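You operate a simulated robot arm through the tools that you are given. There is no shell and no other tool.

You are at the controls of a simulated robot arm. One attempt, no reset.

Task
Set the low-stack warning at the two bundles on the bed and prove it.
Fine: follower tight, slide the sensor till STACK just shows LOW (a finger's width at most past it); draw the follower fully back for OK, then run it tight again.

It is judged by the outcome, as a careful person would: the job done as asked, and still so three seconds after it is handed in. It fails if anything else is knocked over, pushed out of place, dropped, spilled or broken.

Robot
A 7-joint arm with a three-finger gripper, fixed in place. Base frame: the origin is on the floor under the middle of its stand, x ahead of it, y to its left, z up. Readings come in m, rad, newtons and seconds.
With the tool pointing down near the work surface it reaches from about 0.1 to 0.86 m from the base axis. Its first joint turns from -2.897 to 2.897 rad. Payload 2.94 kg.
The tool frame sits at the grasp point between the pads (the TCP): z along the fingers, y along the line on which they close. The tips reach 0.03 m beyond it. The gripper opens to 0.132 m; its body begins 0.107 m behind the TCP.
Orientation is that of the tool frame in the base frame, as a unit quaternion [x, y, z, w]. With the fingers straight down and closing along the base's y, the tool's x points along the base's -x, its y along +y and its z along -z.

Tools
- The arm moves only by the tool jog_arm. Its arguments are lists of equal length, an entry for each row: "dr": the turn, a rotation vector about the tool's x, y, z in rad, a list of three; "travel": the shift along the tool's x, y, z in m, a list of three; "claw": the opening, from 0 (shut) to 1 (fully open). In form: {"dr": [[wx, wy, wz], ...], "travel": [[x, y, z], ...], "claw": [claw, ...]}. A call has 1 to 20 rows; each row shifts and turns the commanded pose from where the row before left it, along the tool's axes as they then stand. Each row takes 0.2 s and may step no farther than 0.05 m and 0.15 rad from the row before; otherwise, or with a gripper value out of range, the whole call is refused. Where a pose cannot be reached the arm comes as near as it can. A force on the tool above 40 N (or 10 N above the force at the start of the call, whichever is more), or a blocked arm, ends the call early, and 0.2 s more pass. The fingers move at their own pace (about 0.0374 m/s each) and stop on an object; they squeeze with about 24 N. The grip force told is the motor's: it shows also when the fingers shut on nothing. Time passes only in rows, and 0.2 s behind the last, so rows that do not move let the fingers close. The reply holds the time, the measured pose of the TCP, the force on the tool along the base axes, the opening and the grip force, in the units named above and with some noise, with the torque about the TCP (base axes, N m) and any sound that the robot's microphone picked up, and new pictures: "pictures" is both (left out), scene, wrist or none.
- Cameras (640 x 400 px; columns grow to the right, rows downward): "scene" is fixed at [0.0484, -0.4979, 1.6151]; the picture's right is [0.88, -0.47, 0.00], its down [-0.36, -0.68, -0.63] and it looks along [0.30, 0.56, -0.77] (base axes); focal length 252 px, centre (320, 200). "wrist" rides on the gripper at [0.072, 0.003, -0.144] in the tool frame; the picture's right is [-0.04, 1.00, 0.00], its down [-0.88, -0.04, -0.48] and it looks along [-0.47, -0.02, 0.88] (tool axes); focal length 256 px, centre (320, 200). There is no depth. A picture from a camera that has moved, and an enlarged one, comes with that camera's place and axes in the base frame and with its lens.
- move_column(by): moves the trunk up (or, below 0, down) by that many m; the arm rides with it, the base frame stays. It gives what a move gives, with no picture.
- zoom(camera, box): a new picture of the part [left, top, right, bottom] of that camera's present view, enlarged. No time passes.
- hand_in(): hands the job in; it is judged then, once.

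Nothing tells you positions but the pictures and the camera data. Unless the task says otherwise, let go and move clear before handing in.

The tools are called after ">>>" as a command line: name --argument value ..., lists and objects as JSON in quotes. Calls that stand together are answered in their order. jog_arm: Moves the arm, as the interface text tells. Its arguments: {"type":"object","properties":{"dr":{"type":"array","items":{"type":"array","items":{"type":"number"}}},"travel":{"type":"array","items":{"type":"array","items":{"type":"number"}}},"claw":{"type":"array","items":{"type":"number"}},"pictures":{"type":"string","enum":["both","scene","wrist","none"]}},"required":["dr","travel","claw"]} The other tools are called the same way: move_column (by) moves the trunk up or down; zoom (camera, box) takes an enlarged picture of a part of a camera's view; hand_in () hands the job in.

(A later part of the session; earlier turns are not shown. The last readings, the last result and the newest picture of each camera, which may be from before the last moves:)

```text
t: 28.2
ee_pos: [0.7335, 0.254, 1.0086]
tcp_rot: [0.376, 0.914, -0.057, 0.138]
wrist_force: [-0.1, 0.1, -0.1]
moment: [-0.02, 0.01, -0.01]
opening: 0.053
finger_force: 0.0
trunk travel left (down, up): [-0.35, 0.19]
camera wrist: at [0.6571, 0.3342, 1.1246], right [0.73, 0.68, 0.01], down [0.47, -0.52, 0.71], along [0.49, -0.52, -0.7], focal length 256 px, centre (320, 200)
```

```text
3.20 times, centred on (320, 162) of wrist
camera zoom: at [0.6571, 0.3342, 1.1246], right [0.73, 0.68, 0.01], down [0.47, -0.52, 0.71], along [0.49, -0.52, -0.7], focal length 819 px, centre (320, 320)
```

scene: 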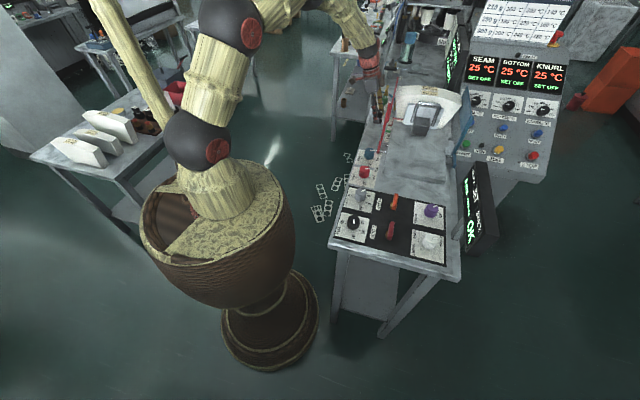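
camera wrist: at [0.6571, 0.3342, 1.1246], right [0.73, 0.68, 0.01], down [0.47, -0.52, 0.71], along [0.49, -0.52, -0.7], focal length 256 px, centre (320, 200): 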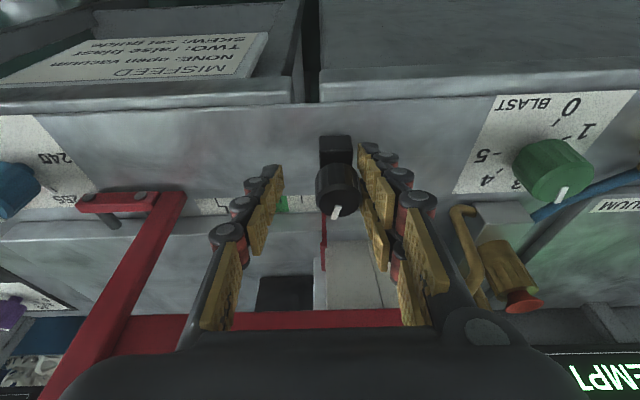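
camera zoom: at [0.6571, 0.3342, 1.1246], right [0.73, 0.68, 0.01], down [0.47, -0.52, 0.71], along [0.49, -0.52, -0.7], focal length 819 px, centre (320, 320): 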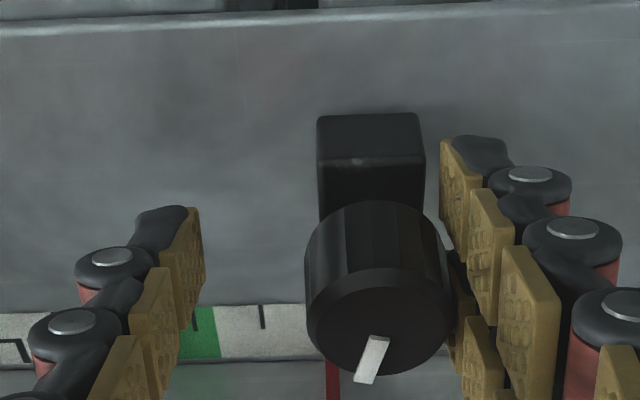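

About 1 cm to go. Now in finer steps (3 mm, then look).

>>> jog_arm --dr '[[0, 0, 0], [0, 0, 0], [0, 0, 0]]' --travel '[[0, -0.003, 0], [0, -0.003, 0], [0, 0, 0]]' --claw '[0.4, 0.4, 0.4]' --pictures "none"

>>> zoom --camera "scene" --box '[440, 150, 520, 260]'

>>> zoom --camera "wrist" --box '[220, 100, 420, 225]'

```text
t: 29.0
ee_pos: [0.7308, 0.2494, 1.009]
tcp_rot: [0.376, 0.914, -0.057, 0.138]
wrist_force: [1.1, 0.1, 0.4]
moment: [0.0, -0.03, 0.0]
opening: 0.0533
finger_force: 0.3
trunk travel left (down, up): [-0.35, 0.19]
```

```text
3.64 times, centred on (480, 205) of scene
camera zoom: at [0.0484, -0.4979, 1.6151], right [0.88, -0.47, 0.0], down [-0.36, -0.68, -0.63], along [0.3, 0.56, -0.77], focal length 915 px, centre (-262, 182)
```

zoom: 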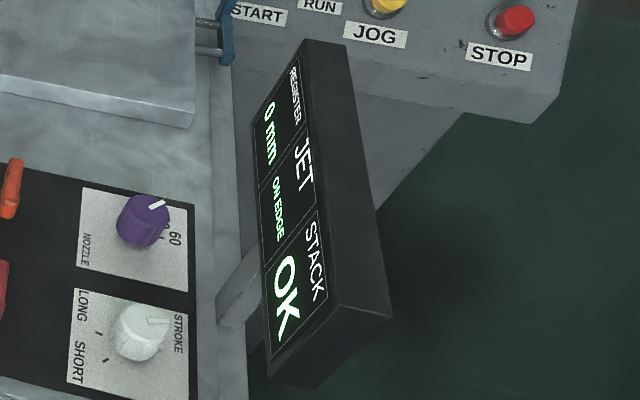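

```text
3.20 times, centred on (320, 162) of wrist
camera zoom: at [0.653, 0.3301, 1.1243], right [0.73, 0.68, 0.01], down [0.47, -0.52, 0.71], along [0.49, -0.52, -0.7], focal length 819 px, centre (320, 320)
```

zoom: 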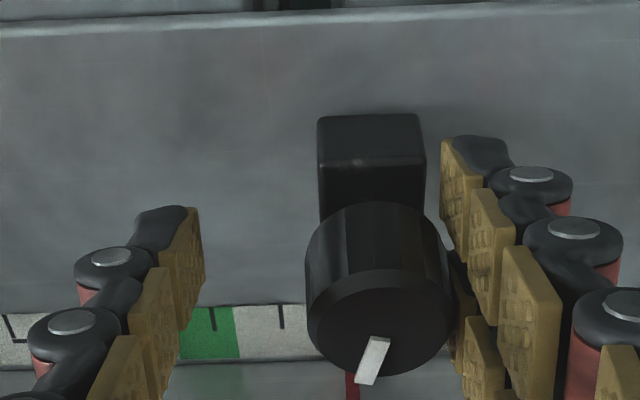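

>>> jog_arm --dr '[[0, 0, 0], [0, 0, 0]]' --travel '[[0, -0.003, 0], [0, 0, 0]]' --claw '[0.4, 0.4]' --pictures "none"

>>> zoom --camera "scene" --box '[440, 150, 520, 260]'

```text
t: 29.6
ee_pos: [0.728, 0.2474, 1.0087]
tcp_rot: [0.376, 0.914, -0.058, 0.137]
wrist_force: [0.4, 0.5, -0.3]
moment: [-0.01, -0.03, 0.01]
opening: 0.0533
finger_force: 0.6
trunk travel left (down, up): [-0.35, 0.19]
```

```text
3.64 times, centred on (480, 205) of scene
camera zoom: at [0.0484, -0.4979, 1.6151], right [0.88, -0.47, 0.0], down [-0.36, -0.68, -0.63], along [0.3, 0.56, -0.77], focal length 915 px, centre (-262, 182)
```

zoom: 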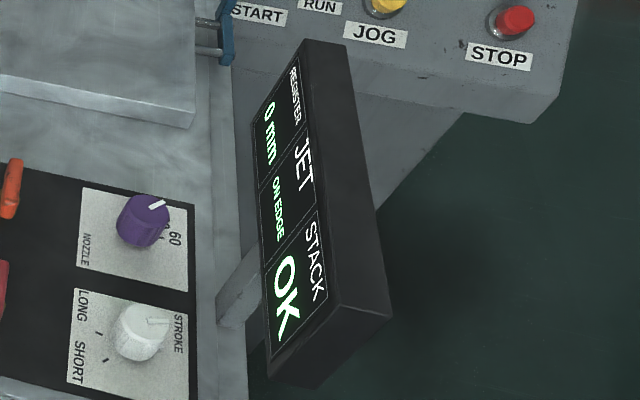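

Still OK; another 3 mm.

>>> jog_arm --dr '[[0, 0, 0], [0, 0, 0]]' --travel '[[0, -0.003, 0], [0, 0, 0]]' --claw '[0.4, 0.4]' --pictures "none"

>>> zoom --camera "scene" --box '[440, 150, 520, 260]'

>>> zoom --camera "wrist" --box '[220, 100, 420, 225]'

```text
t: 30.2
ee_pos: [0.7269, 0.2468, 1.0079]
tcp_rot: [0.376, 0.914, -0.057, 0.138]
wrist_force: [-0.5, 0.4, 0.3]
moment: [0.04, 0.0, 0.04]
opening: 0.0534
finger_force: 0.1
trunk travel left (down, up): [-0.35, 0.19]
```

```text
3.64 times, centred on (480, 205) of scene
camera zoom: at [0.0484, -0.4979, 1.6151], right [0.88, -0.47, 0.0], down [-0.36, -0.68, -0.63], along [0.3, 0.56, -0.77], focal length 915 px, centre (-262, 182)
```

zoom: 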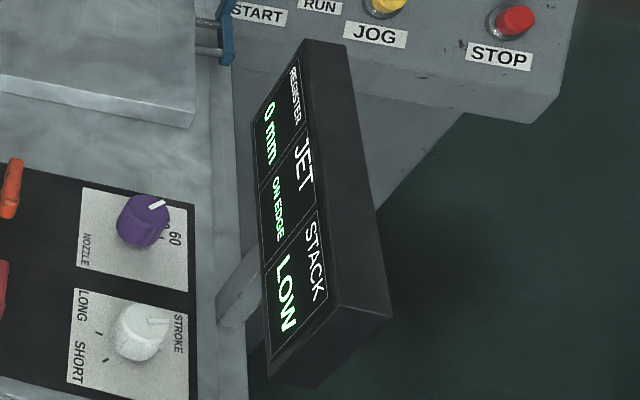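

```text
3.20 times, centred on (320, 162) of wrist
camera zoom: at [0.6488, 0.3266, 1.1242], right [0.73, 0.68, 0.01], down [0.47, -0.52, 0.71], along [0.49, -0.52, -0.7], focal length 819 px, centre (320, 320)
```

zoom: 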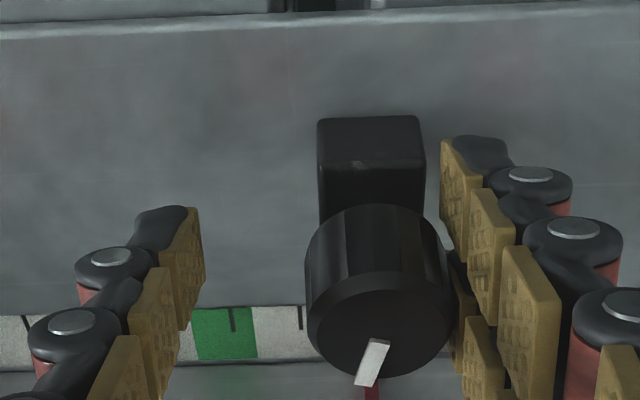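

STACK now shows LOW. I'll add a 4 mm margin (well within a finger's width) so it stays LOW when the follower is run tight again.

>>> jog_arm --dr '[[0, 0, 0], [0, 0, 0], [0, 0, 0]]' --travel '[[0, -0.002, 0], [0, -0.002, 0], [0, 0, 0]]' --claw '[0.4, 0.4, 0.4]'

>>> zoom --camera "scene" --box '[440, 150, 520, 260]'

>>> zoom --camera "scene" --box '[340, 60, 468, 140]'

```text
t: 31.0
ee_pos: [0.7229, 0.2419, 1.009]
tcp_rot: [0.376, 0.915, -0.056, 0.138]
wrist_force: [0.4, 1.8, -0.2]
moment: [0.01, -0.07, 0.02]
opening: 0.0537
finger_force: 0.3
trunk travel left (down, up): [-0.35, 0.19]
camera wrist: at [0.6457, 0.3234, 1.1248], right [0.73, 0.68, 0.01], down [0.47, -0.52, 0.71], along [0.49, -0.52, -0.7], focal length 256 px, centre (320, 200)
```

scene: 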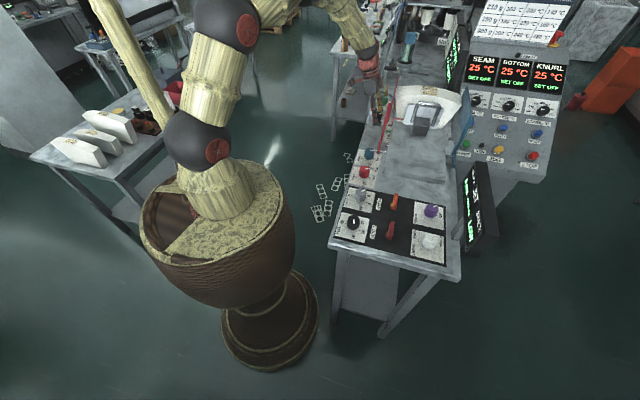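
wrist: 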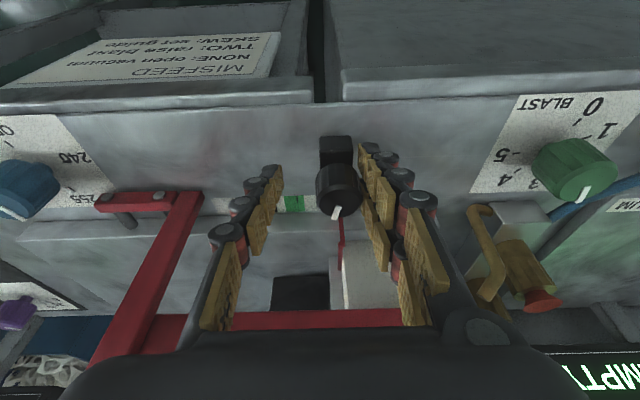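

```text
3.64 times, centred on (480, 205) of scene
camera zoom: at [0.0484, -0.4979, 1.6151], right [0.88, -0.47, 0.0], down [-0.36, -0.68, -0.63], along [0.3, 0.56, -0.77], focal length 915 px, centre (-262, 182)
```

zoom: 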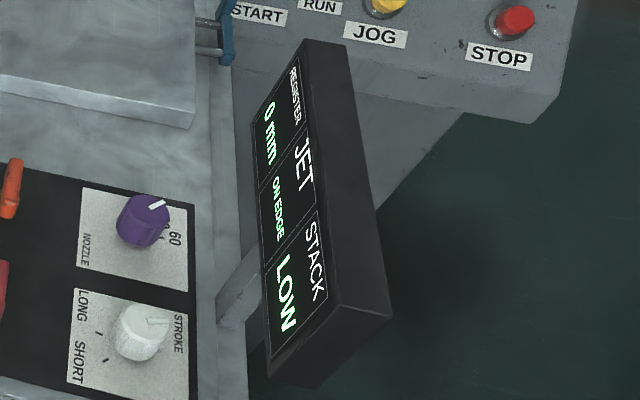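

```text
5.00 times, centred on (404, 100) of scene
camera zoom: at [0.0484, -0.4979, 1.6151], right [0.88, -0.47, 0.0], down [-0.36, -0.68, -0.63], along [0.3, 0.56, -0.77], focal length 1258 px, centre (-100, 700)
```

zoom: 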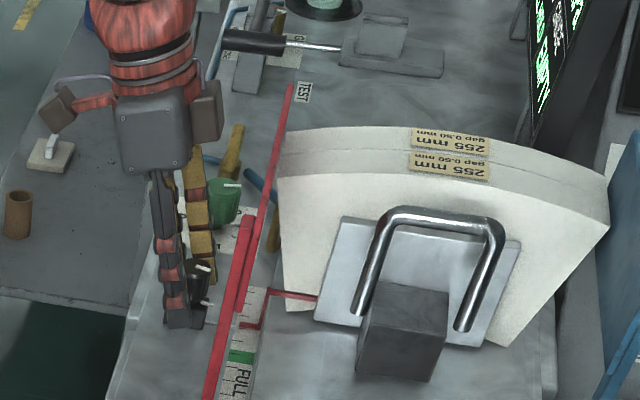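

LOW holds. I back the fingers off the sensor and withdraw along the tilted axis.

>>> jog_arm --dr '[[0, 0, 0], [0, 0, 0], [0, 0, 0], [0, 0, 0], [0, 0, 0], [0, 0, 0], [0, 0, 0], [0, 0, 0], [0, 0, 0], [0, 0.1, 0], [0, 0.1, 0], [0, 0.1, 0]]' --travel '[[0, 0.005, 0], [0, 0.005, 0], [0, 0, -0.015], [0, 0, -0.03], [0, 0, -0.04], [0, 0, -0.04], [0, 0, -0.04], [0, 0, -0.04], [0, 0, -0.02], [0, 0, 0], [0, 0, 0], [0, 0, 0]]' --claw '[0.4, 0.4, 0.4, 0.4, 0.4, 0.4, 0.4, 0.4, 0.4, 0.4, 0.4, 0.4]'

>>> zoom --camera "scene" --box '[340, 60, 468, 140]'

>>> zoom --camera "scene" --box '[440, 150, 520, 260]'

>>> zoom --camera "wrist" --box '[220, 150, 420, 275]'

```text
t: 33.6
ee_pos: [0.6838, 0.2969, 1.2238]
tcp_rot: [0.38, 0.925, 0.0, -0.001]
wrist_force: [1.2, -0.2, 0.7]
moment: [0.01, 0.05, 0.0]
opening: 0.0529
finger_force: 0.1
trunk travel left (down, up): [-0.35, 0.19]
camera wrist: at [0.6346, 0.3491, 1.3674], right [0.73, 0.68, 0.0], down [0.6, -0.65, 0.47], along [0.32, -0.35, -0.88], focal length 256 px, centre (320, 200)
```

scene: 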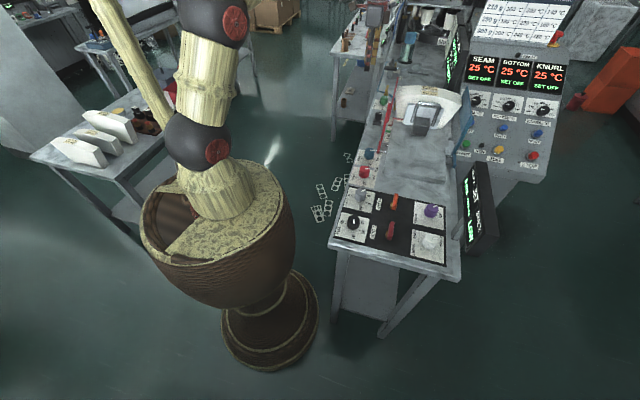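
wrist: 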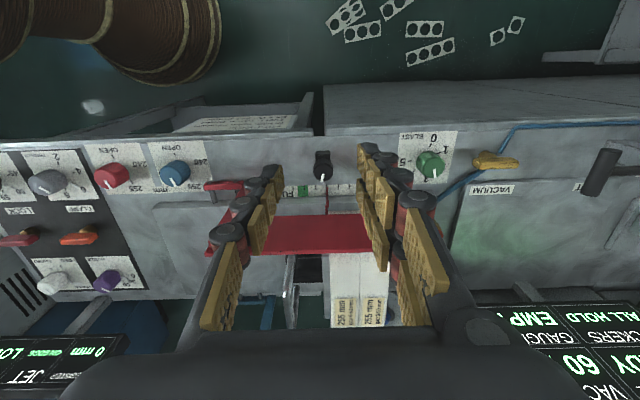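

```text
5.00 times, centred on (404, 100) of scene
camera zoom: at [0.0484, -0.4979, 1.6151], right [0.88, -0.47, 0.0], down [-0.36, -0.68, -0.63], along [0.3, 0.56, -0.77], focal length 1258 px, centre (-100, 700)
```

zoom: 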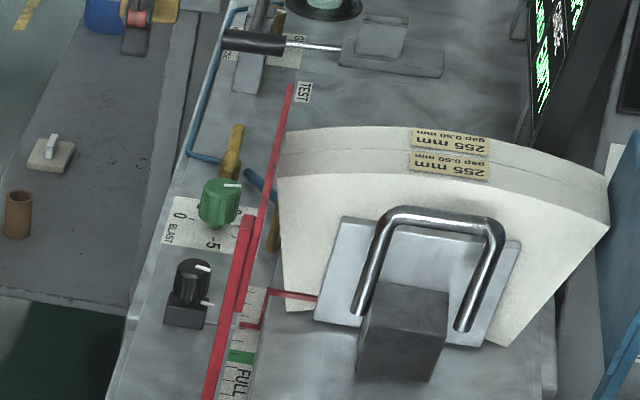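

```text
3.64 times, centred on (480, 205) of scene
camera zoom: at [0.0484, -0.4979, 1.6151], right [0.88, -0.47, 0.0], down [-0.36, -0.68, -0.63], along [0.3, 0.56, -0.77], focal length 915 px, centre (-262, 182)
```

zoom: 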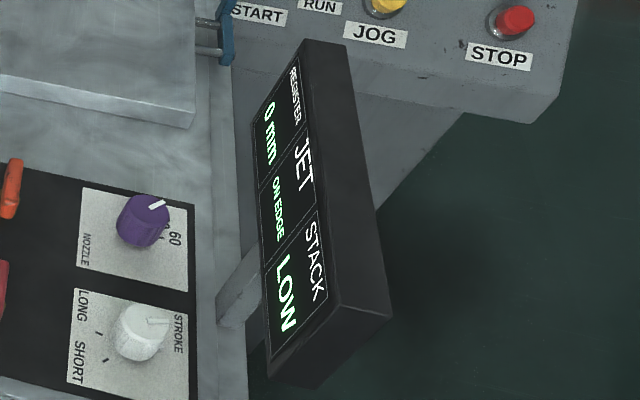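

```text
3.20 times, centred on (320, 212) of wrist
camera zoom: at [0.6346, 0.3491, 1.3674], right [0.73, 0.68, 0.0], down [0.6, -0.65, 0.47], along [0.32, -0.35, -0.88], focal length 819 px, centre (320, 160)
```

zoom: 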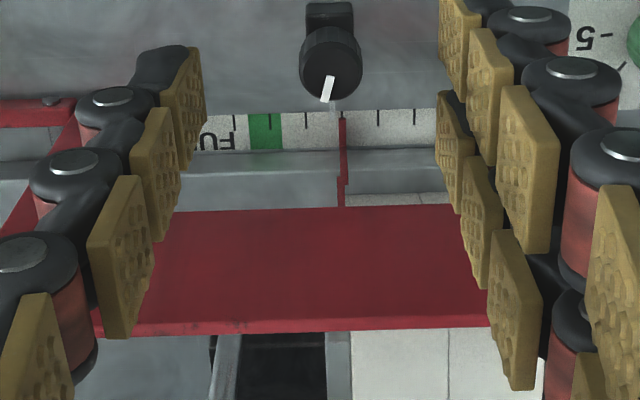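

Sensor is set and STACK reads LOW with the hand away. Now back over the handle to prove it.

>>> jog_arm --dr '[[0, 0, 0], [0, 0, 0], [0, 0, 0], [0, 0, 0], [0, 0, 0], [0, 0, 0], [0, 0, 0], [0, 0, 0]]' --travel '[[-0.0418, -0.00925, 0], [-0.0418, -0.00925, 0], [-0.0418, -0.00925, 0], [-0.0418, -0.00925, 0], [-0.0418, -0.00925, 0], [-0.0418, -0.00925, 0], [0, 0, 0.03], [0, 0, 0.03]]' --claw '[0.42, 0.42, 0.42, 0.42, 0.42, 0.42, 0.42, 0.42]'

```text
t: 35.4
ee_pos: [0.8237, 0.081, 1.163]
tcp_rot: [0.38, 0.925, 0.0, 0.0]
wrist_force: [0.7, 0.0, 0.7]
moment: [-0.01, 0.02, 0.04]
opening: 0.0556
finger_force: 0.1
trunk travel left (down, up): [-0.35, 0.19]
camera wrist: at [0.7748, 0.1331, 1.3075], right [0.73, 0.68, 0.0], down [0.6, -0.65, 0.48], along [0.32, -0.35, -0.88], focal length 256 px, centre (320, 200)
```

scene: 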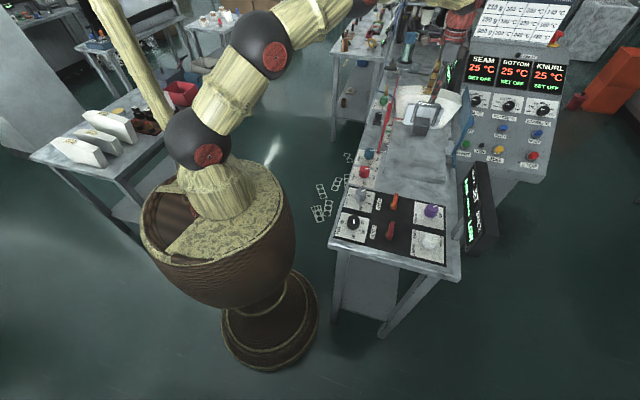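
wrist: 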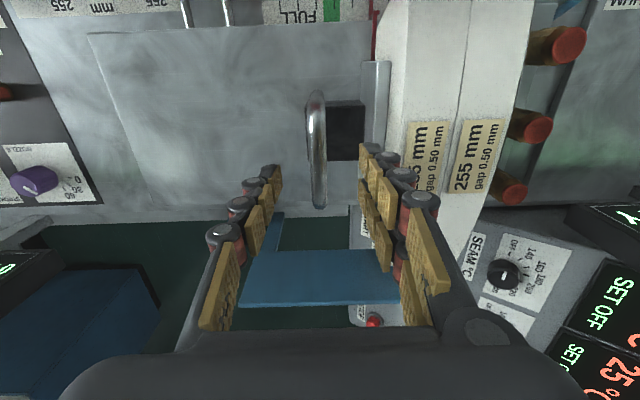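

Aligned. Descend to the bar and close.

>>> jog_arm --dr '[[0, 0, 0], [0, 0, 0], [0, 0, 0], [0, 0, 0], [0, 0, 0], [0, 0, 0], [0, 0, 0], [0, 0, 0], [0, 0, 0]]' --travel '[[0, -0.001, 0.02], [0, 0, 0.02], [0, 0, 0.018], [0, 0, 0], [0, 0, 0], [0, 0, 0], [0, 0, 0], [0, 0, 0], [0, 0, 0]]' --claw '[0.42, 0.42, 0.42, 0.3, 0.15, 0, 0, 0, 0]'

>>> zoom --camera "scene" --box '[370, 60, 498, 140]'

```text
t: 37.4
ee_pos: [0.8231, 0.0794, 1.1066]
tcp_rot: [0.381, 0.925, 0.0, 0.0]
wrist_force: [0.0, 0.1, -0.6]
moment: [-0.04, 0.21, -0.28]
opening: 0.0126
finger_force: 37.6
trunk travel left (down, up): [-0.35, 0.19]
camera wrist: at [0.7735, 0.1331, 1.25], right [0.73, 0.68, 0.0], down [0.6, -0.65, 0.48], along [0.32, -0.35, -0.88], focal length 256 px, centre (320, 200)
```

scene: 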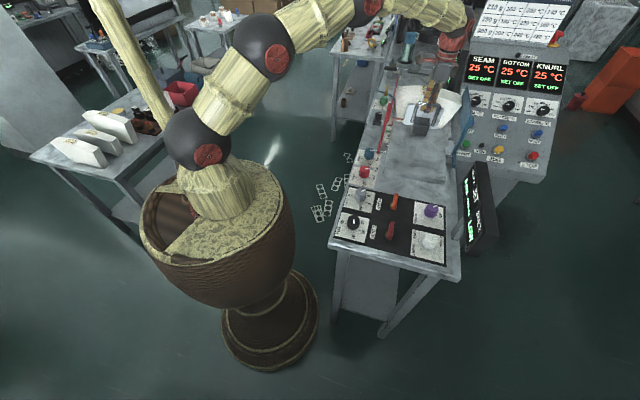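
wrist: 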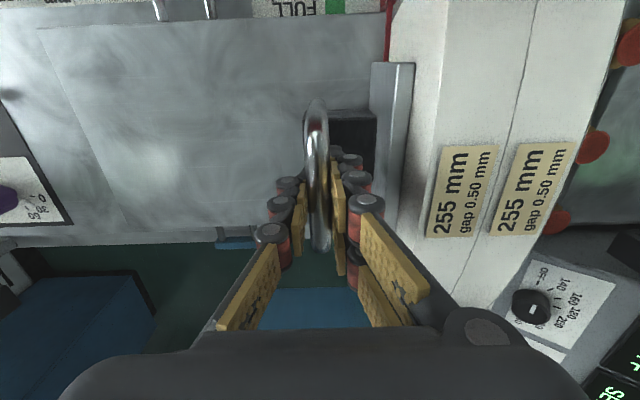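

```text
5.00 times, centred on (434, 100) of scene
camera zoom: at [0.0484, -0.4979, 1.6151], right [0.88, -0.47, 0.0], down [-0.36, -0.68, -0.63], along [0.3, 0.56, -0.77], focal length 1258 px, centre (-250, 700)
```

zoom: 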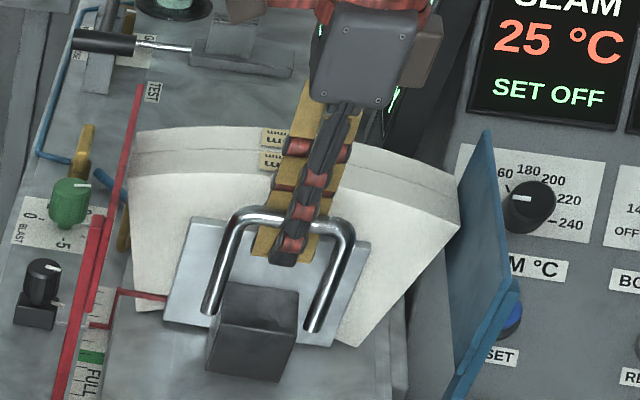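

Gripped again. I draw the follower back in gentle steps, watching the forces.

>>> jog_arm --dr '[[0, 0, 0], [0, 0, 0], [0, 0, 0], [0, 0, 0], [0, 0, 0], [0, 0, 0]]' --travel '[[0, -0.005, 0], [0, -0.006, 0], [0, -0.006, 0], [0, -0.006, 0], [0, -0.006, 0], [0, 0, 0]]' --claw '[0, 0, 0, 0, 0, 0]'

>>> zoom --camera "scene" --box '[440, 150, 520, 260]'

>>> zoom --camera "scene" --box '[370, 60, 498, 140]'

```text
t: 38.8
ee_pos: [0.8013, 0.0593, 1.1071]
tcp_rot: [0.38, 0.925, 0.001, 0.0]
wrist_force: [3.6, -1.4, 3.4]
moment: [-0.58, -0.48, -0.37]
opening: 0.0122
finger_force: 37.4
trunk travel left (down, up): [-0.35, 0.19]
camera wrist: at [0.7518, 0.1117, 1.2499], right [0.73, 0.68, 0.0], down [0.6, -0.65, 0.48], along [0.32, -0.35, -0.88], focal length 256 px, centre (320, 200)
```

scene: 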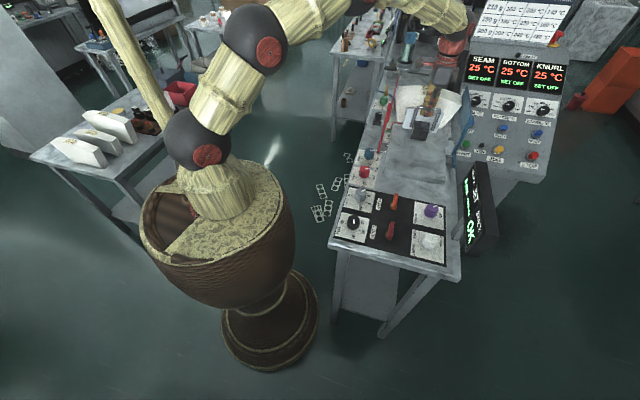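
wrist: 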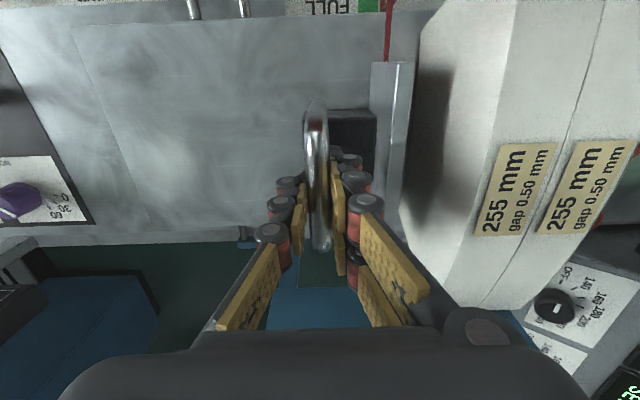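

```text
3.64 times, centred on (480, 205) of scene
camera zoom: at [0.0484, -0.4979, 1.6151], right [0.88, -0.47, 0.0], down [-0.36, -0.68, -0.63], along [0.3, 0.56, -0.77], focal length 915 px, centre (-262, 182)
```

zoom: 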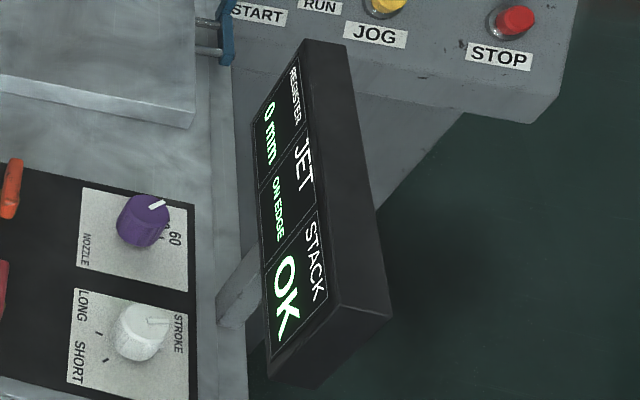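

```text
5.00 times, centred on (434, 100) of scene
camera zoom: at [0.0484, -0.4979, 1.6151], right [0.88, -0.47, 0.0], down [-0.36, -0.68, -0.63], along [0.3, 0.56, -0.77], focal length 1258 px, centre (-250, 700)
```

zoom: 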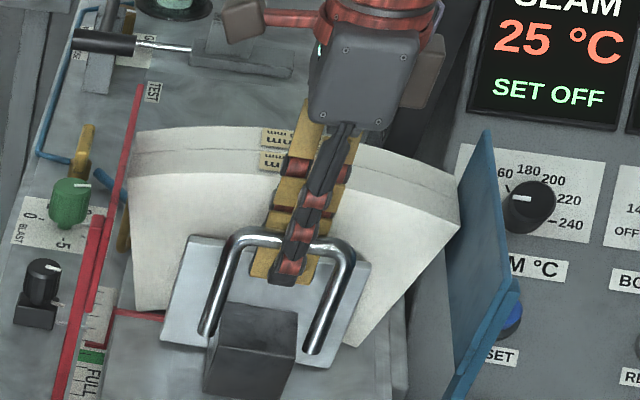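

STACK has gone to OK. I keep drawing it back toward its end stop.

>>> jog_arm --dr '[[0, 0, 0], [0, 0, 0], [0, 0, 0], [0, 0, 0], [0, 0, 0], [0, 0, 0]]' --travel '[[-0.0004, -0.006, 0], [0, -0.006, -0.0003], [0, -0.006, 0], [0, -0.006, -0.0003], [0, -0.006, 0], [0, 0, 0]]' --claw '[0, 0, 0, 0, 0, 0]' --pictures "wrist"

```text
t: 40.2
ee_pos: [0.7804, 0.0382, 1.1056]
tcp_rot: [0.381, 0.925, 0.0, 0.0]
wrist_force: [4.3, -1.6, 4.6]
moment: [-0.43, -0.4, -0.39]
opening: 0.0123
finger_force: 37.4
trunk travel left (down, up): [-0.35, 0.19]
camera wrist: at [0.7309, 0.0907, 1.2499], right [0.73, 0.68, 0.0], down [0.6, -0.65, 0.48], along [0.32, -0.35, -0.88], focal length 256 px, centre (320, 200)
```

wrist: 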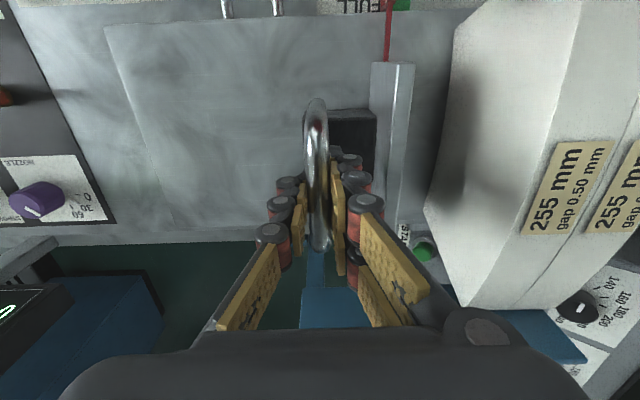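

>>> jog_arm --dr '[[0, 0, 0], [0, 0, 0], [0, 0, 0], [0, 0, 0], [0, 0, 0]]' --travel '[[-0.0005, -0.005, -0.0005], [0, -0.005, 0], [0, -0.005, 0], [0, -0.005, -0.0003], [0, 0, 0]]' --claw '[0, 0, 0, 0, 0]' --pictures "wrist"

```text
t: 41.4
ee_pos: [0.7663, 0.0229, 1.1059]
tcp_rot: [0.38, 0.925, 0.0, -0.002]
wrist_force: [-0.6, 3.8, -2.2]
moment: [-0.15, -0.15, -0.36]
opening: 0.012
finger_force: 37.2
trunk travel left (down, up): [-0.35, 0.19]
camera wrist: at [0.7172, 0.0767, 1.25], right [0.73, 0.68, 0.0], down [0.6, -0.65, 0.47], along [0.32, -0.35, -0.88], focal length 256 px, centre (320, 200)
```

wrist: 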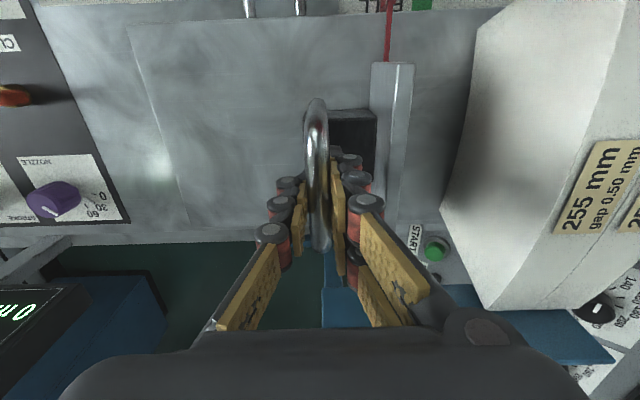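

It still slides freely, past its starting place. Continuing to the stop.

>>> jog_arm --dr '[[0, 0, 0], [0, 0, 0], [0, 0, 0], [0, 0, 0], [0, 0, 0]]' --travel '[[0.0003, -0.005, 0], [0, -0.005, 0], [0, -0.005, 0], [0, -0.005, 0], [0, 0, 0]]' --claw '[0, 0, 0, 0, 0]' --pictures "both"

>>> zoom --camera "scene" --box '[370, 60, 498, 140]'

```text
t: 42.6
ee_pos: [0.752, 0.0101, 1.1056]
tcp_rot: [0.38, 0.925, -0.001, -0.001]
wrist_force: [-1.5, 6.4, -8.8]
moment: [0.21, 0.25, -0.38]
opening: 0.0122
finger_force: 37.7
trunk travel left (down, up): [-0.35, 0.19]
camera wrist: at [0.703, 0.0625, 1.25], right [0.73, 0.68, 0.0], down [0.6, -0.65, 0.47], along [0.32, -0.35, -0.88], focal length 256 px, centre (320, 200)
```

scene: 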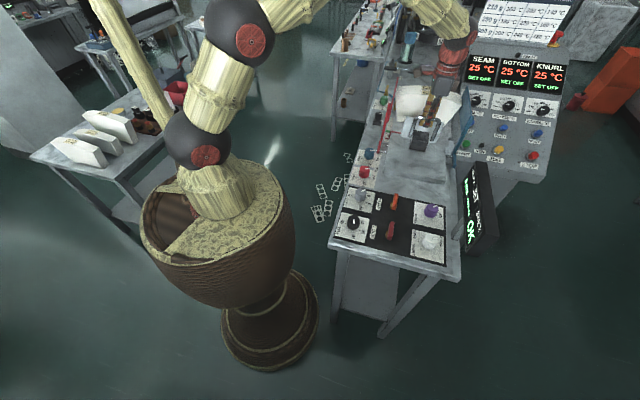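
wrist: 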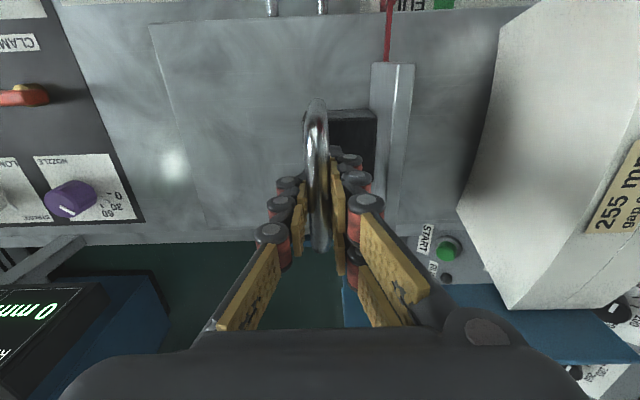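

```text
5.00 times, centred on (434, 100) of scene
camera zoom: at [0.0484, -0.4979, 1.6151], right [0.88, -0.47, 0.0], down [-0.36, -0.68, -0.63], along [0.3, 0.56, -0.77], focal length 1258 px, centre (-250, 700)
```

zoom: 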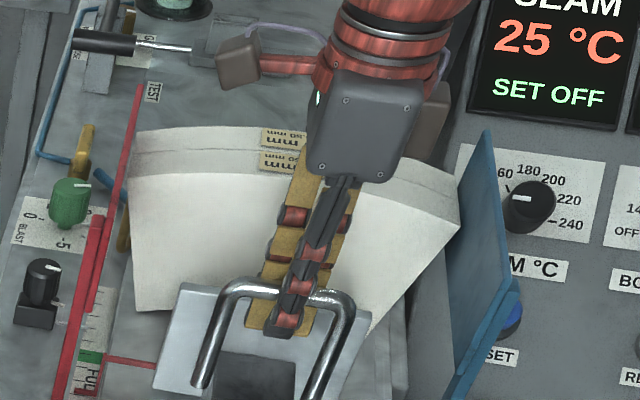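

>>> jog_arm --dr '[[0, 0, 0], [0, 0, 0], [0, 0, 0], [0, 0, 0], [0, 0, 0]]' --travel '[[0.0007, -0.004, 0.001], [0, -0.004, 0.0005], [0, -0.004, 0], [0, -0.004, 0], [0, 0, 0]]' --claw '[0, 0, 0, 0, 0]' --pictures "wrist"

```text
t: 43.8
ee_pos: [0.742, -0.0019, 1.107]
tcp_rot: [0.38, 0.925, 0.0, 0.0]
wrist_force: [1.9, 2.6, -3.3]
moment: [-0.14, 0.0, -0.37]
opening: 0.0121
finger_force: 37.3
trunk travel left (down, up): [-0.35, 0.19]
camera wrist: at [0.6917, 0.0517, 1.2499], right [0.73, 0.68, 0.0], down [0.6, -0.65, 0.48], along [0.32, -0.35, -0.88], focal length 256 px, centre (320, 200)
```

wrist: 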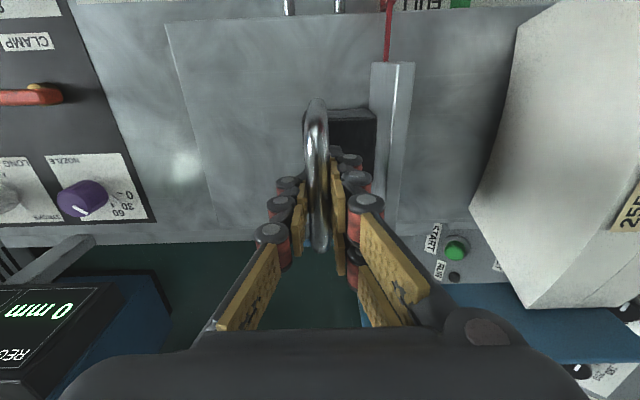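

Sliding continues at ~3 N. Further back.

>>> jog_arm --dr '[[0, 0, 0], [0, 0, 0], [0, 0, 0], [0, 0, 0], [0, 0, 0]]' --travel '[[0, -0.004, 0.0005], [0, -0.004, 0], [0, -0.004, 0.0003], [0, -0.004, 0], [0, 0, 0]]' --claw '[0, 0, 0, 0, 0]' --pictures "wrist"

>>> zoom --camera "scene" --box '[370, 80, 498, 160]'

```text
t: 45.0
ee_pos: [0.7293, -0.0154, 1.1075]
tcp_rot: [0.381, 0.925, 0.0, 0.001]
wrist_force: [4.7, 0.9, 13.1]
moment: [0.19, 0.32, -0.39]
opening: 0.0123
finger_force: 37.6
trunk travel left (down, up): [-0.35, 0.19]
camera wrist: at [0.6797, 0.0399, 1.2498], right [0.73, 0.68, 0.0], down [0.6, -0.65, 0.48], along [0.33, -0.35, -0.88], focal length 256 px, centre (320, 200)
```

wrist: 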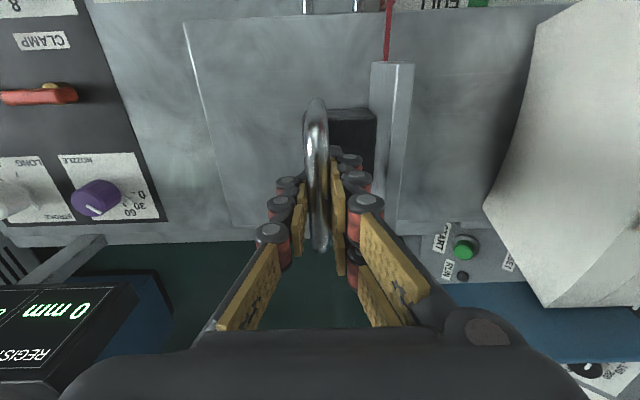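

```text
5.00 times, centred on (434, 120) of scene
camera zoom: at [0.0484, -0.4979, 1.6151], right [0.88, -0.47, 0.0], down [-0.36, -0.68, -0.63], along [0.3, 0.56, -0.77], focal length 1258 px, centre (-250, 600)
```

zoom: 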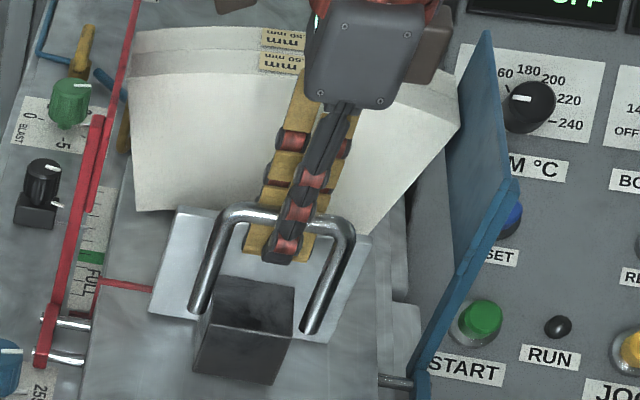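

>>> jog_arm --dr '[[0, 0, 0], [0, 0, 0], [0, 0, 0], [0, 0, 0], [0, 0, 0]]' --travel '[[-0.0004, 0, -0.0015], [0, -0.004, -0.0005], [0, -0.004, 0], [0, -0.004, 0], [0, 0, 0]]' --claw '[0, 0, 0, 0, 0]' --pictures "wrist"

```text
t: 46.2
ee_pos: [0.7199, -0.0233, 1.1058]
tcp_rot: [0.381, 0.925, -0.001, -0.002]
wrist_force: [0.7, 3.0, 1.6]
moment: [-0.36, -0.34, -0.34]
opening: 0.0122
finger_force: 37.4
trunk travel left (down, up): [-0.35, 0.19]
camera wrist: at [0.6711, 0.0307, 1.2499], right [0.73, 0.68, 0.0], down [0.6, -0.65, 0.47], along [0.32, -0.35, -0.88], focal length 256 px, centre (320, 200)
```

wrist: 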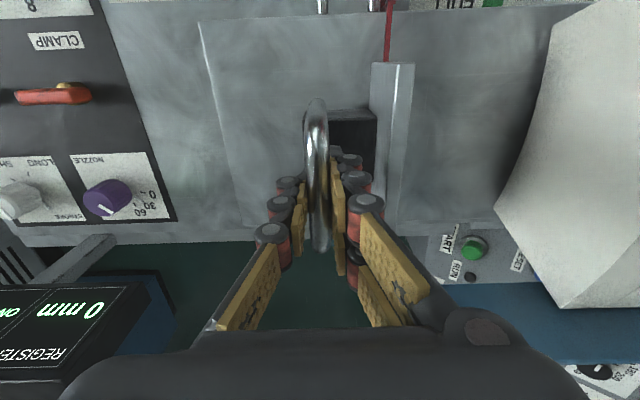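

>>> jog_arm --dr '[[0, 0, 0], [0, 0, 0], [0, 0, 0], [0, 0, 0], [0, 0, 0]]' --travel '[[0, -0.004, 0], [0, -0.004, 0], [0, -0.004, 0], [0, -0.004, 0], [0, 0, 0]]' --claw '[0, 0, 0, 0, 0]' --pictures "wrist"

>>> zoom --camera "scene" --box '[370, 80, 498, 160]'

```text
t: 47.4
ee_pos: [0.7086, -0.0313, 1.107]
tcp_rot: [0.38, 0.925, -0.001, -0.002]
wrist_force: [-0.5, 5.8, -7.7]
moment: [-0.49, -0.48, -0.4]
opening: 0.0121
finger_force: 37.8
trunk travel left (down, up): [-0.35, 0.19]
camera wrist: at [0.6608, 0.0203, 1.25], right [0.73, 0.68, 0.0], down [0.6, -0.65, 0.47], along [0.32, -0.35, -0.88], focal length 256 px, centre (320, 200)
```

wrist: 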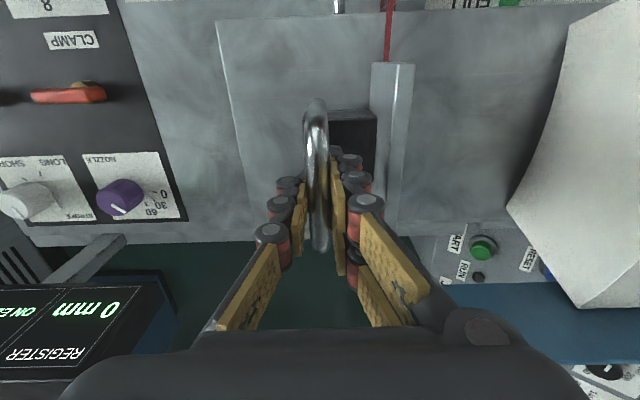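

```text
5.00 times, centred on (434, 120) of scene
camera zoom: at [0.0484, -0.4979, 1.6151], right [0.88, -0.47, 0.0], down [-0.36, -0.68, -0.63], along [0.3, 0.56, -0.77], focal length 1258 px, centre (-250, 600)
```

zoom: 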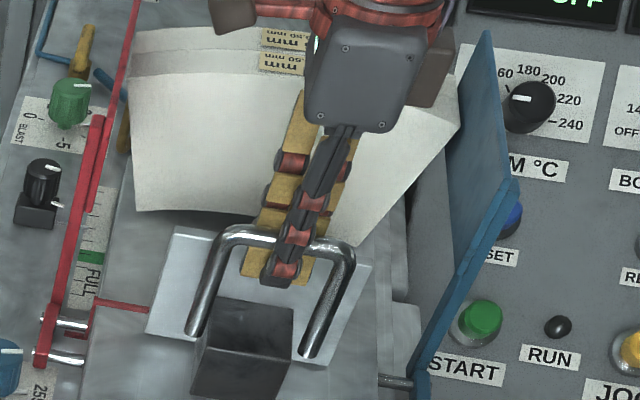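

>>> jog_arm --dr '[[0, 0, 0], [0, 0, 0], [0, 0, 0], [0, 0, 0], [0, 0, 0]]' --travel '[[0.0006, -0.002, 0.0012], [0, -0.004, 0], [0, -0.004, 0], [0, -0.004, 0], [0, 0, 0]]' --claw '[0, 0, 0, 0, 0]' --pictures "wrist"

>>> zoom --camera "wrist" --box '[300, 0, 460, 100]'

```text
t: 48.6
ee_pos: [0.6997, -0.0434, 1.1071]
tcp_rot: [0.38, 0.925, -0.001, 0.0]
wrist_force: [-0.3, 3.5, 3.0]
moment: [0.44, 0.49, -0.38]
opening: 0.0124
finger_force: 37.3
trunk travel left (down, up): [-0.35, 0.19]
camera wrist: at [0.6503, 0.0102, 1.2498], right [0.73, 0.68, 0.0], down [0.6, -0.65, 0.48], along [0.32, -0.35, -0.88], focal length 256 px, centre (320, 200)
```

wrist: 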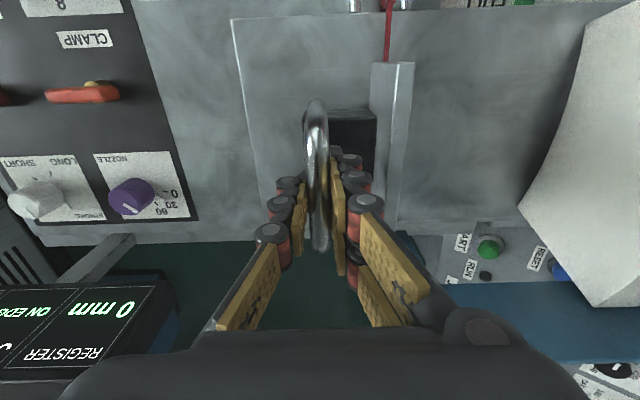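

```text
4.00 times, centred on (380, 50) of wrist
camera zoom: at [0.6503, 0.0102, 1.2498], right [0.73, 0.68, 0.0], down [0.6, -0.65, 0.48], along [0.32, -0.35, -0.88], focal length 1024 px, centre (80, 800)
```

zoom: 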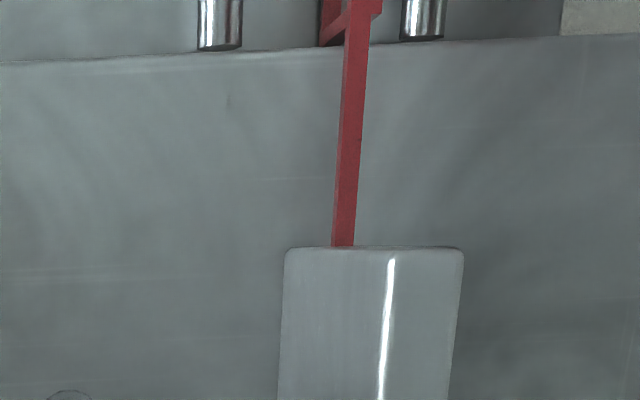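

>>> jog_arm --dr '[[0, 0, 0], [0, 0, 0], [0, 0, 0], [0, 0, 0], [0, 0, 0]]' --travel '[[0, -0.004, -0.0003], [0, -0.004, 0], [0, -0.004, 0], [0, -0.004, 0], [0, 0, 0]]' --claw '[0, 0, 0, 0, 0]' --pictures "wrist"

>>> zoom --camera "scene" --box '[370, 80, 498, 160]'

```text
t: 49.8
ee_pos: [0.688, -0.0545, 1.107]
tcp_rot: [0.381, 0.925, 0.0, 0.0]
wrist_force: [0.5, 3.9, 5.3]
moment: [-0.13, -0.04, -0.36]
opening: 0.0119
finger_force: 37.4
trunk travel left (down, up): [-0.35, 0.19]
camera wrist: at [0.6386, -0.0015, 1.2498], right [0.73, 0.68, 0.0], down [0.6, -0.65, 0.48], along [0.32, -0.35, -0.88], focal length 256 px, centre (320, 200)
```

wrist: 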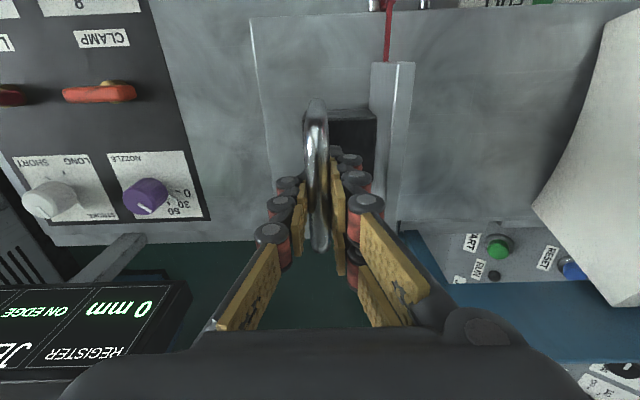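

```text
5.00 times, centred on (434, 120) of scene
camera zoom: at [0.0484, -0.4979, 1.6151], right [0.88, -0.47, 0.0], down [-0.36, -0.68, -0.63], along [0.3, 0.56, -0.77], focal length 1258 px, centre (-250, 600)
```

zoom: 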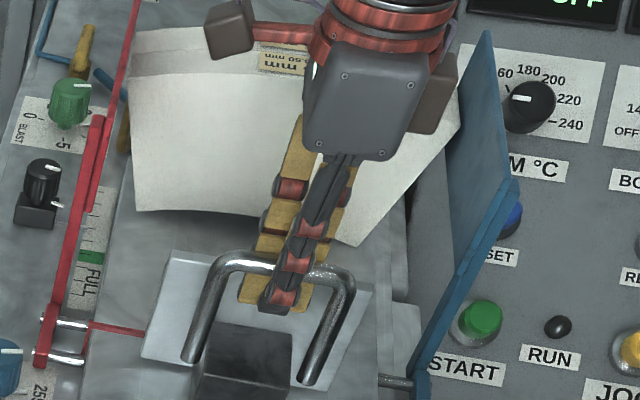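

Still free-running; on toward the end stop.

>>> jog_arm --dr '[[0, 0, 0], [0, 0, 0], [0, 0, 0], [0, 0, 0], [0, 0, 0]]' --travel '[[0.0002, -0.004, -0.0008], [0, -0.004, 0], [0, -0.004, 0], [0, -0.004, 0], [0, 0, 0]]' --claw '[0, 0, 0, 0, 0]' --pictures "wrist"

```text
t: 51.0
ee_pos: [0.6769, -0.0665, 1.1072]
tcp_rot: [0.38, 0.925, -0.001, -0.001]
wrist_force: [1.9, 2.2, -2.6]
moment: [-0.57, -0.47, -0.35]
opening: 0.0123
finger_force: 37.6
trunk travel left (down, up): [-0.35, 0.19]
camera wrist: at [0.6281, -0.0123, 1.2499], right [0.73, 0.68, 0.0], down [0.6, -0.65, 0.47], along [0.32, -0.35, -0.88], focal length 256 px, centre (320, 200)
```

wrist: 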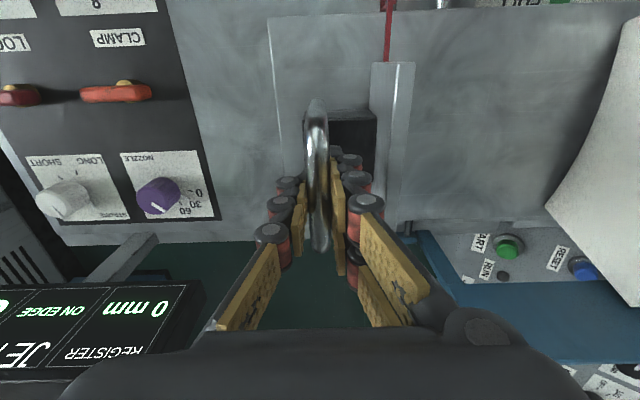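

>>> jog_arm --dr '[[0, 0, 0], [0, 0, 0], [0, 0, 0], [0, 0, 0], [0, 0, 0]]' --travel '[[0, -0.004, 0.0003], [0, -0.004, 0], [0, -0.004, 0], [0, -0.004, 0], [0, 0, 0]]' --claw '[0, 0, 0, 0, 0]' --pictures "wrist"

>>> zoom --camera "scene" --box '[370, 80, 498, 160]'

```text
t: 52.2
ee_pos: [0.6659, -0.0753, 1.1055]
tcp_rot: [0.381, 0.925, 0.0, 0.0]
wrist_force: [1.6, 1.3, -1.6]
moment: [-0.31, -0.26, -0.34]
opening: 0.012
finger_force: 37.2
trunk travel left (down, up): [-0.35, 0.19]
camera wrist: at [0.6168, -0.0234, 1.2498], right [0.73, 0.68, 0.0], down [0.6, -0.65, 0.48], along [0.32, -0.35, -0.88], focal length 256 px, centre (320, 200)
```

wrist: 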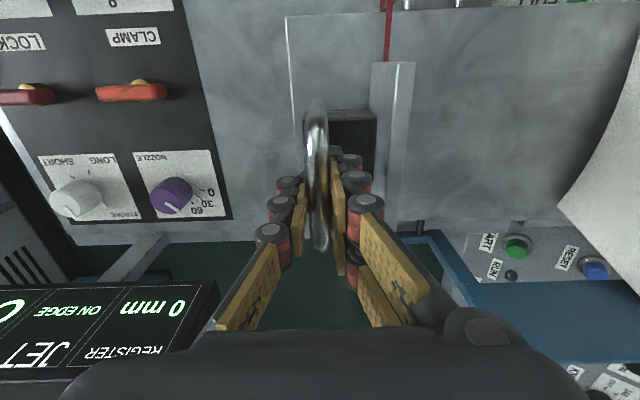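

```text
5.00 times, centred on (434, 120) of scene
camera zoom: at [0.0484, -0.4979, 1.6151], right [0.88, -0.47, 0.0], down [-0.36, -0.68, -0.63], along [0.3, 0.56, -0.77], focal length 1258 px, centre (-250, 600)
```

zoom: 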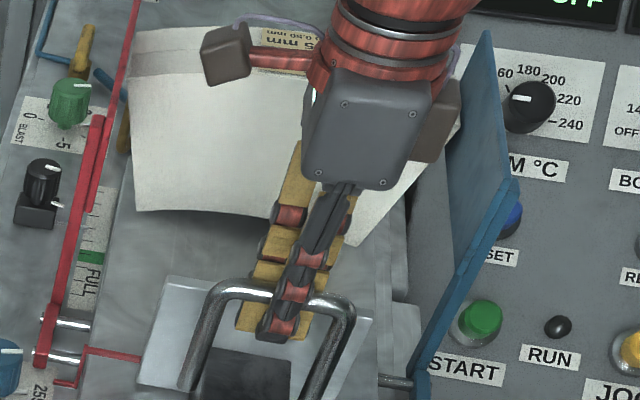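

>>> jog_arm --dr '[[0, 0, 0], [0, 0, 0], [0, 0, 0], [0, 0, 0], [0, 0, 0]]' --travel '[[0, -0.004, 0], [0, -0.004, 0], [0, -0.004, 0], [0, -0.003, 0], [0, 0, 0]]' --claw '[0, 0, 0, 0, 0]' --pictures "wrist"

```text
t: 53.4
ee_pos: [0.6548, -0.087, 1.1068]
tcp_rot: [0.38, 0.925, 0.0, 0.0]
wrist_force: [2.7, 2.4, -2.0]
moment: [-0.28, -0.25, -0.34]
opening: 0.0123
finger_force: 37.1
trunk travel left (down, up): [-0.35, 0.19]
camera wrist: at [0.6063, -0.034, 1.2499], right [0.73, 0.68, 0.0], down [0.6, -0.65, 0.48], along [0.32, -0.35, -0.88], focal length 256 px, centre (320, 200)
```

wrist: 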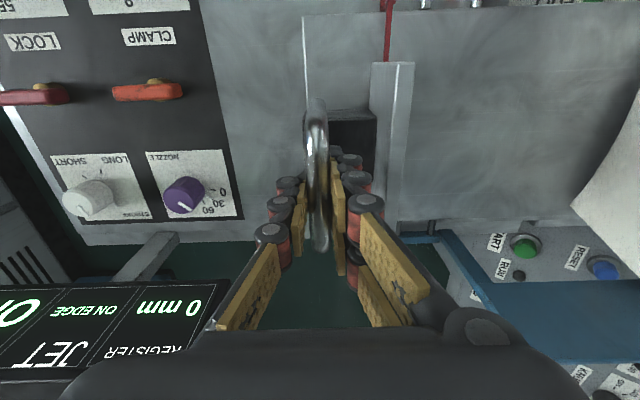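

>>> jog_arm --dr '[[0, 0, 0], [0, 0, 0], [0, 0, 0], [0, 0, 0]]' --travel '[[0, -0.004, 0], [0, -0.003, 0], [0, -0.003, 0], [0, 0, 0]]' --claw '[0, 0, 0, 0]' --pictures "wrist"

```text
t: 54.4
ee_pos: [0.6492, -0.0933, 1.1064]
tcp_rot: [0.38, 0.925, 0.0, 0.0]
wrist_force: [1.2, 1.3, -0.1]
moment: [0.08, 0.08, -0.38]
opening: 0.0121
finger_force: 37.3
trunk travel left (down, up): [-0.35, 0.19]
camera wrist: at [0.5992, -0.0411, 1.2499], right [0.73, 0.68, 0.0], down [0.6, -0.65, 0.48], along [0.32, -0.35, -0.88], focal length 256 px, centre (320, 200)
```

wrist: 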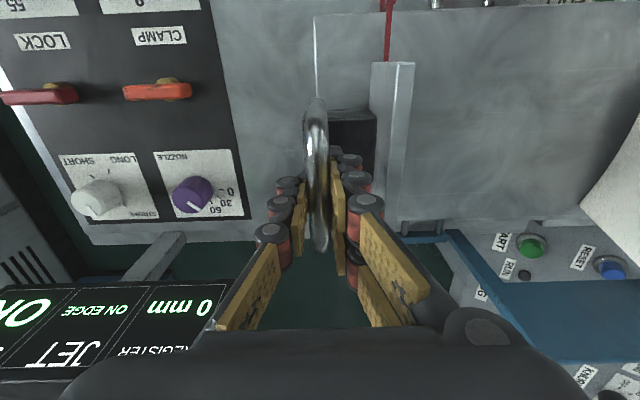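

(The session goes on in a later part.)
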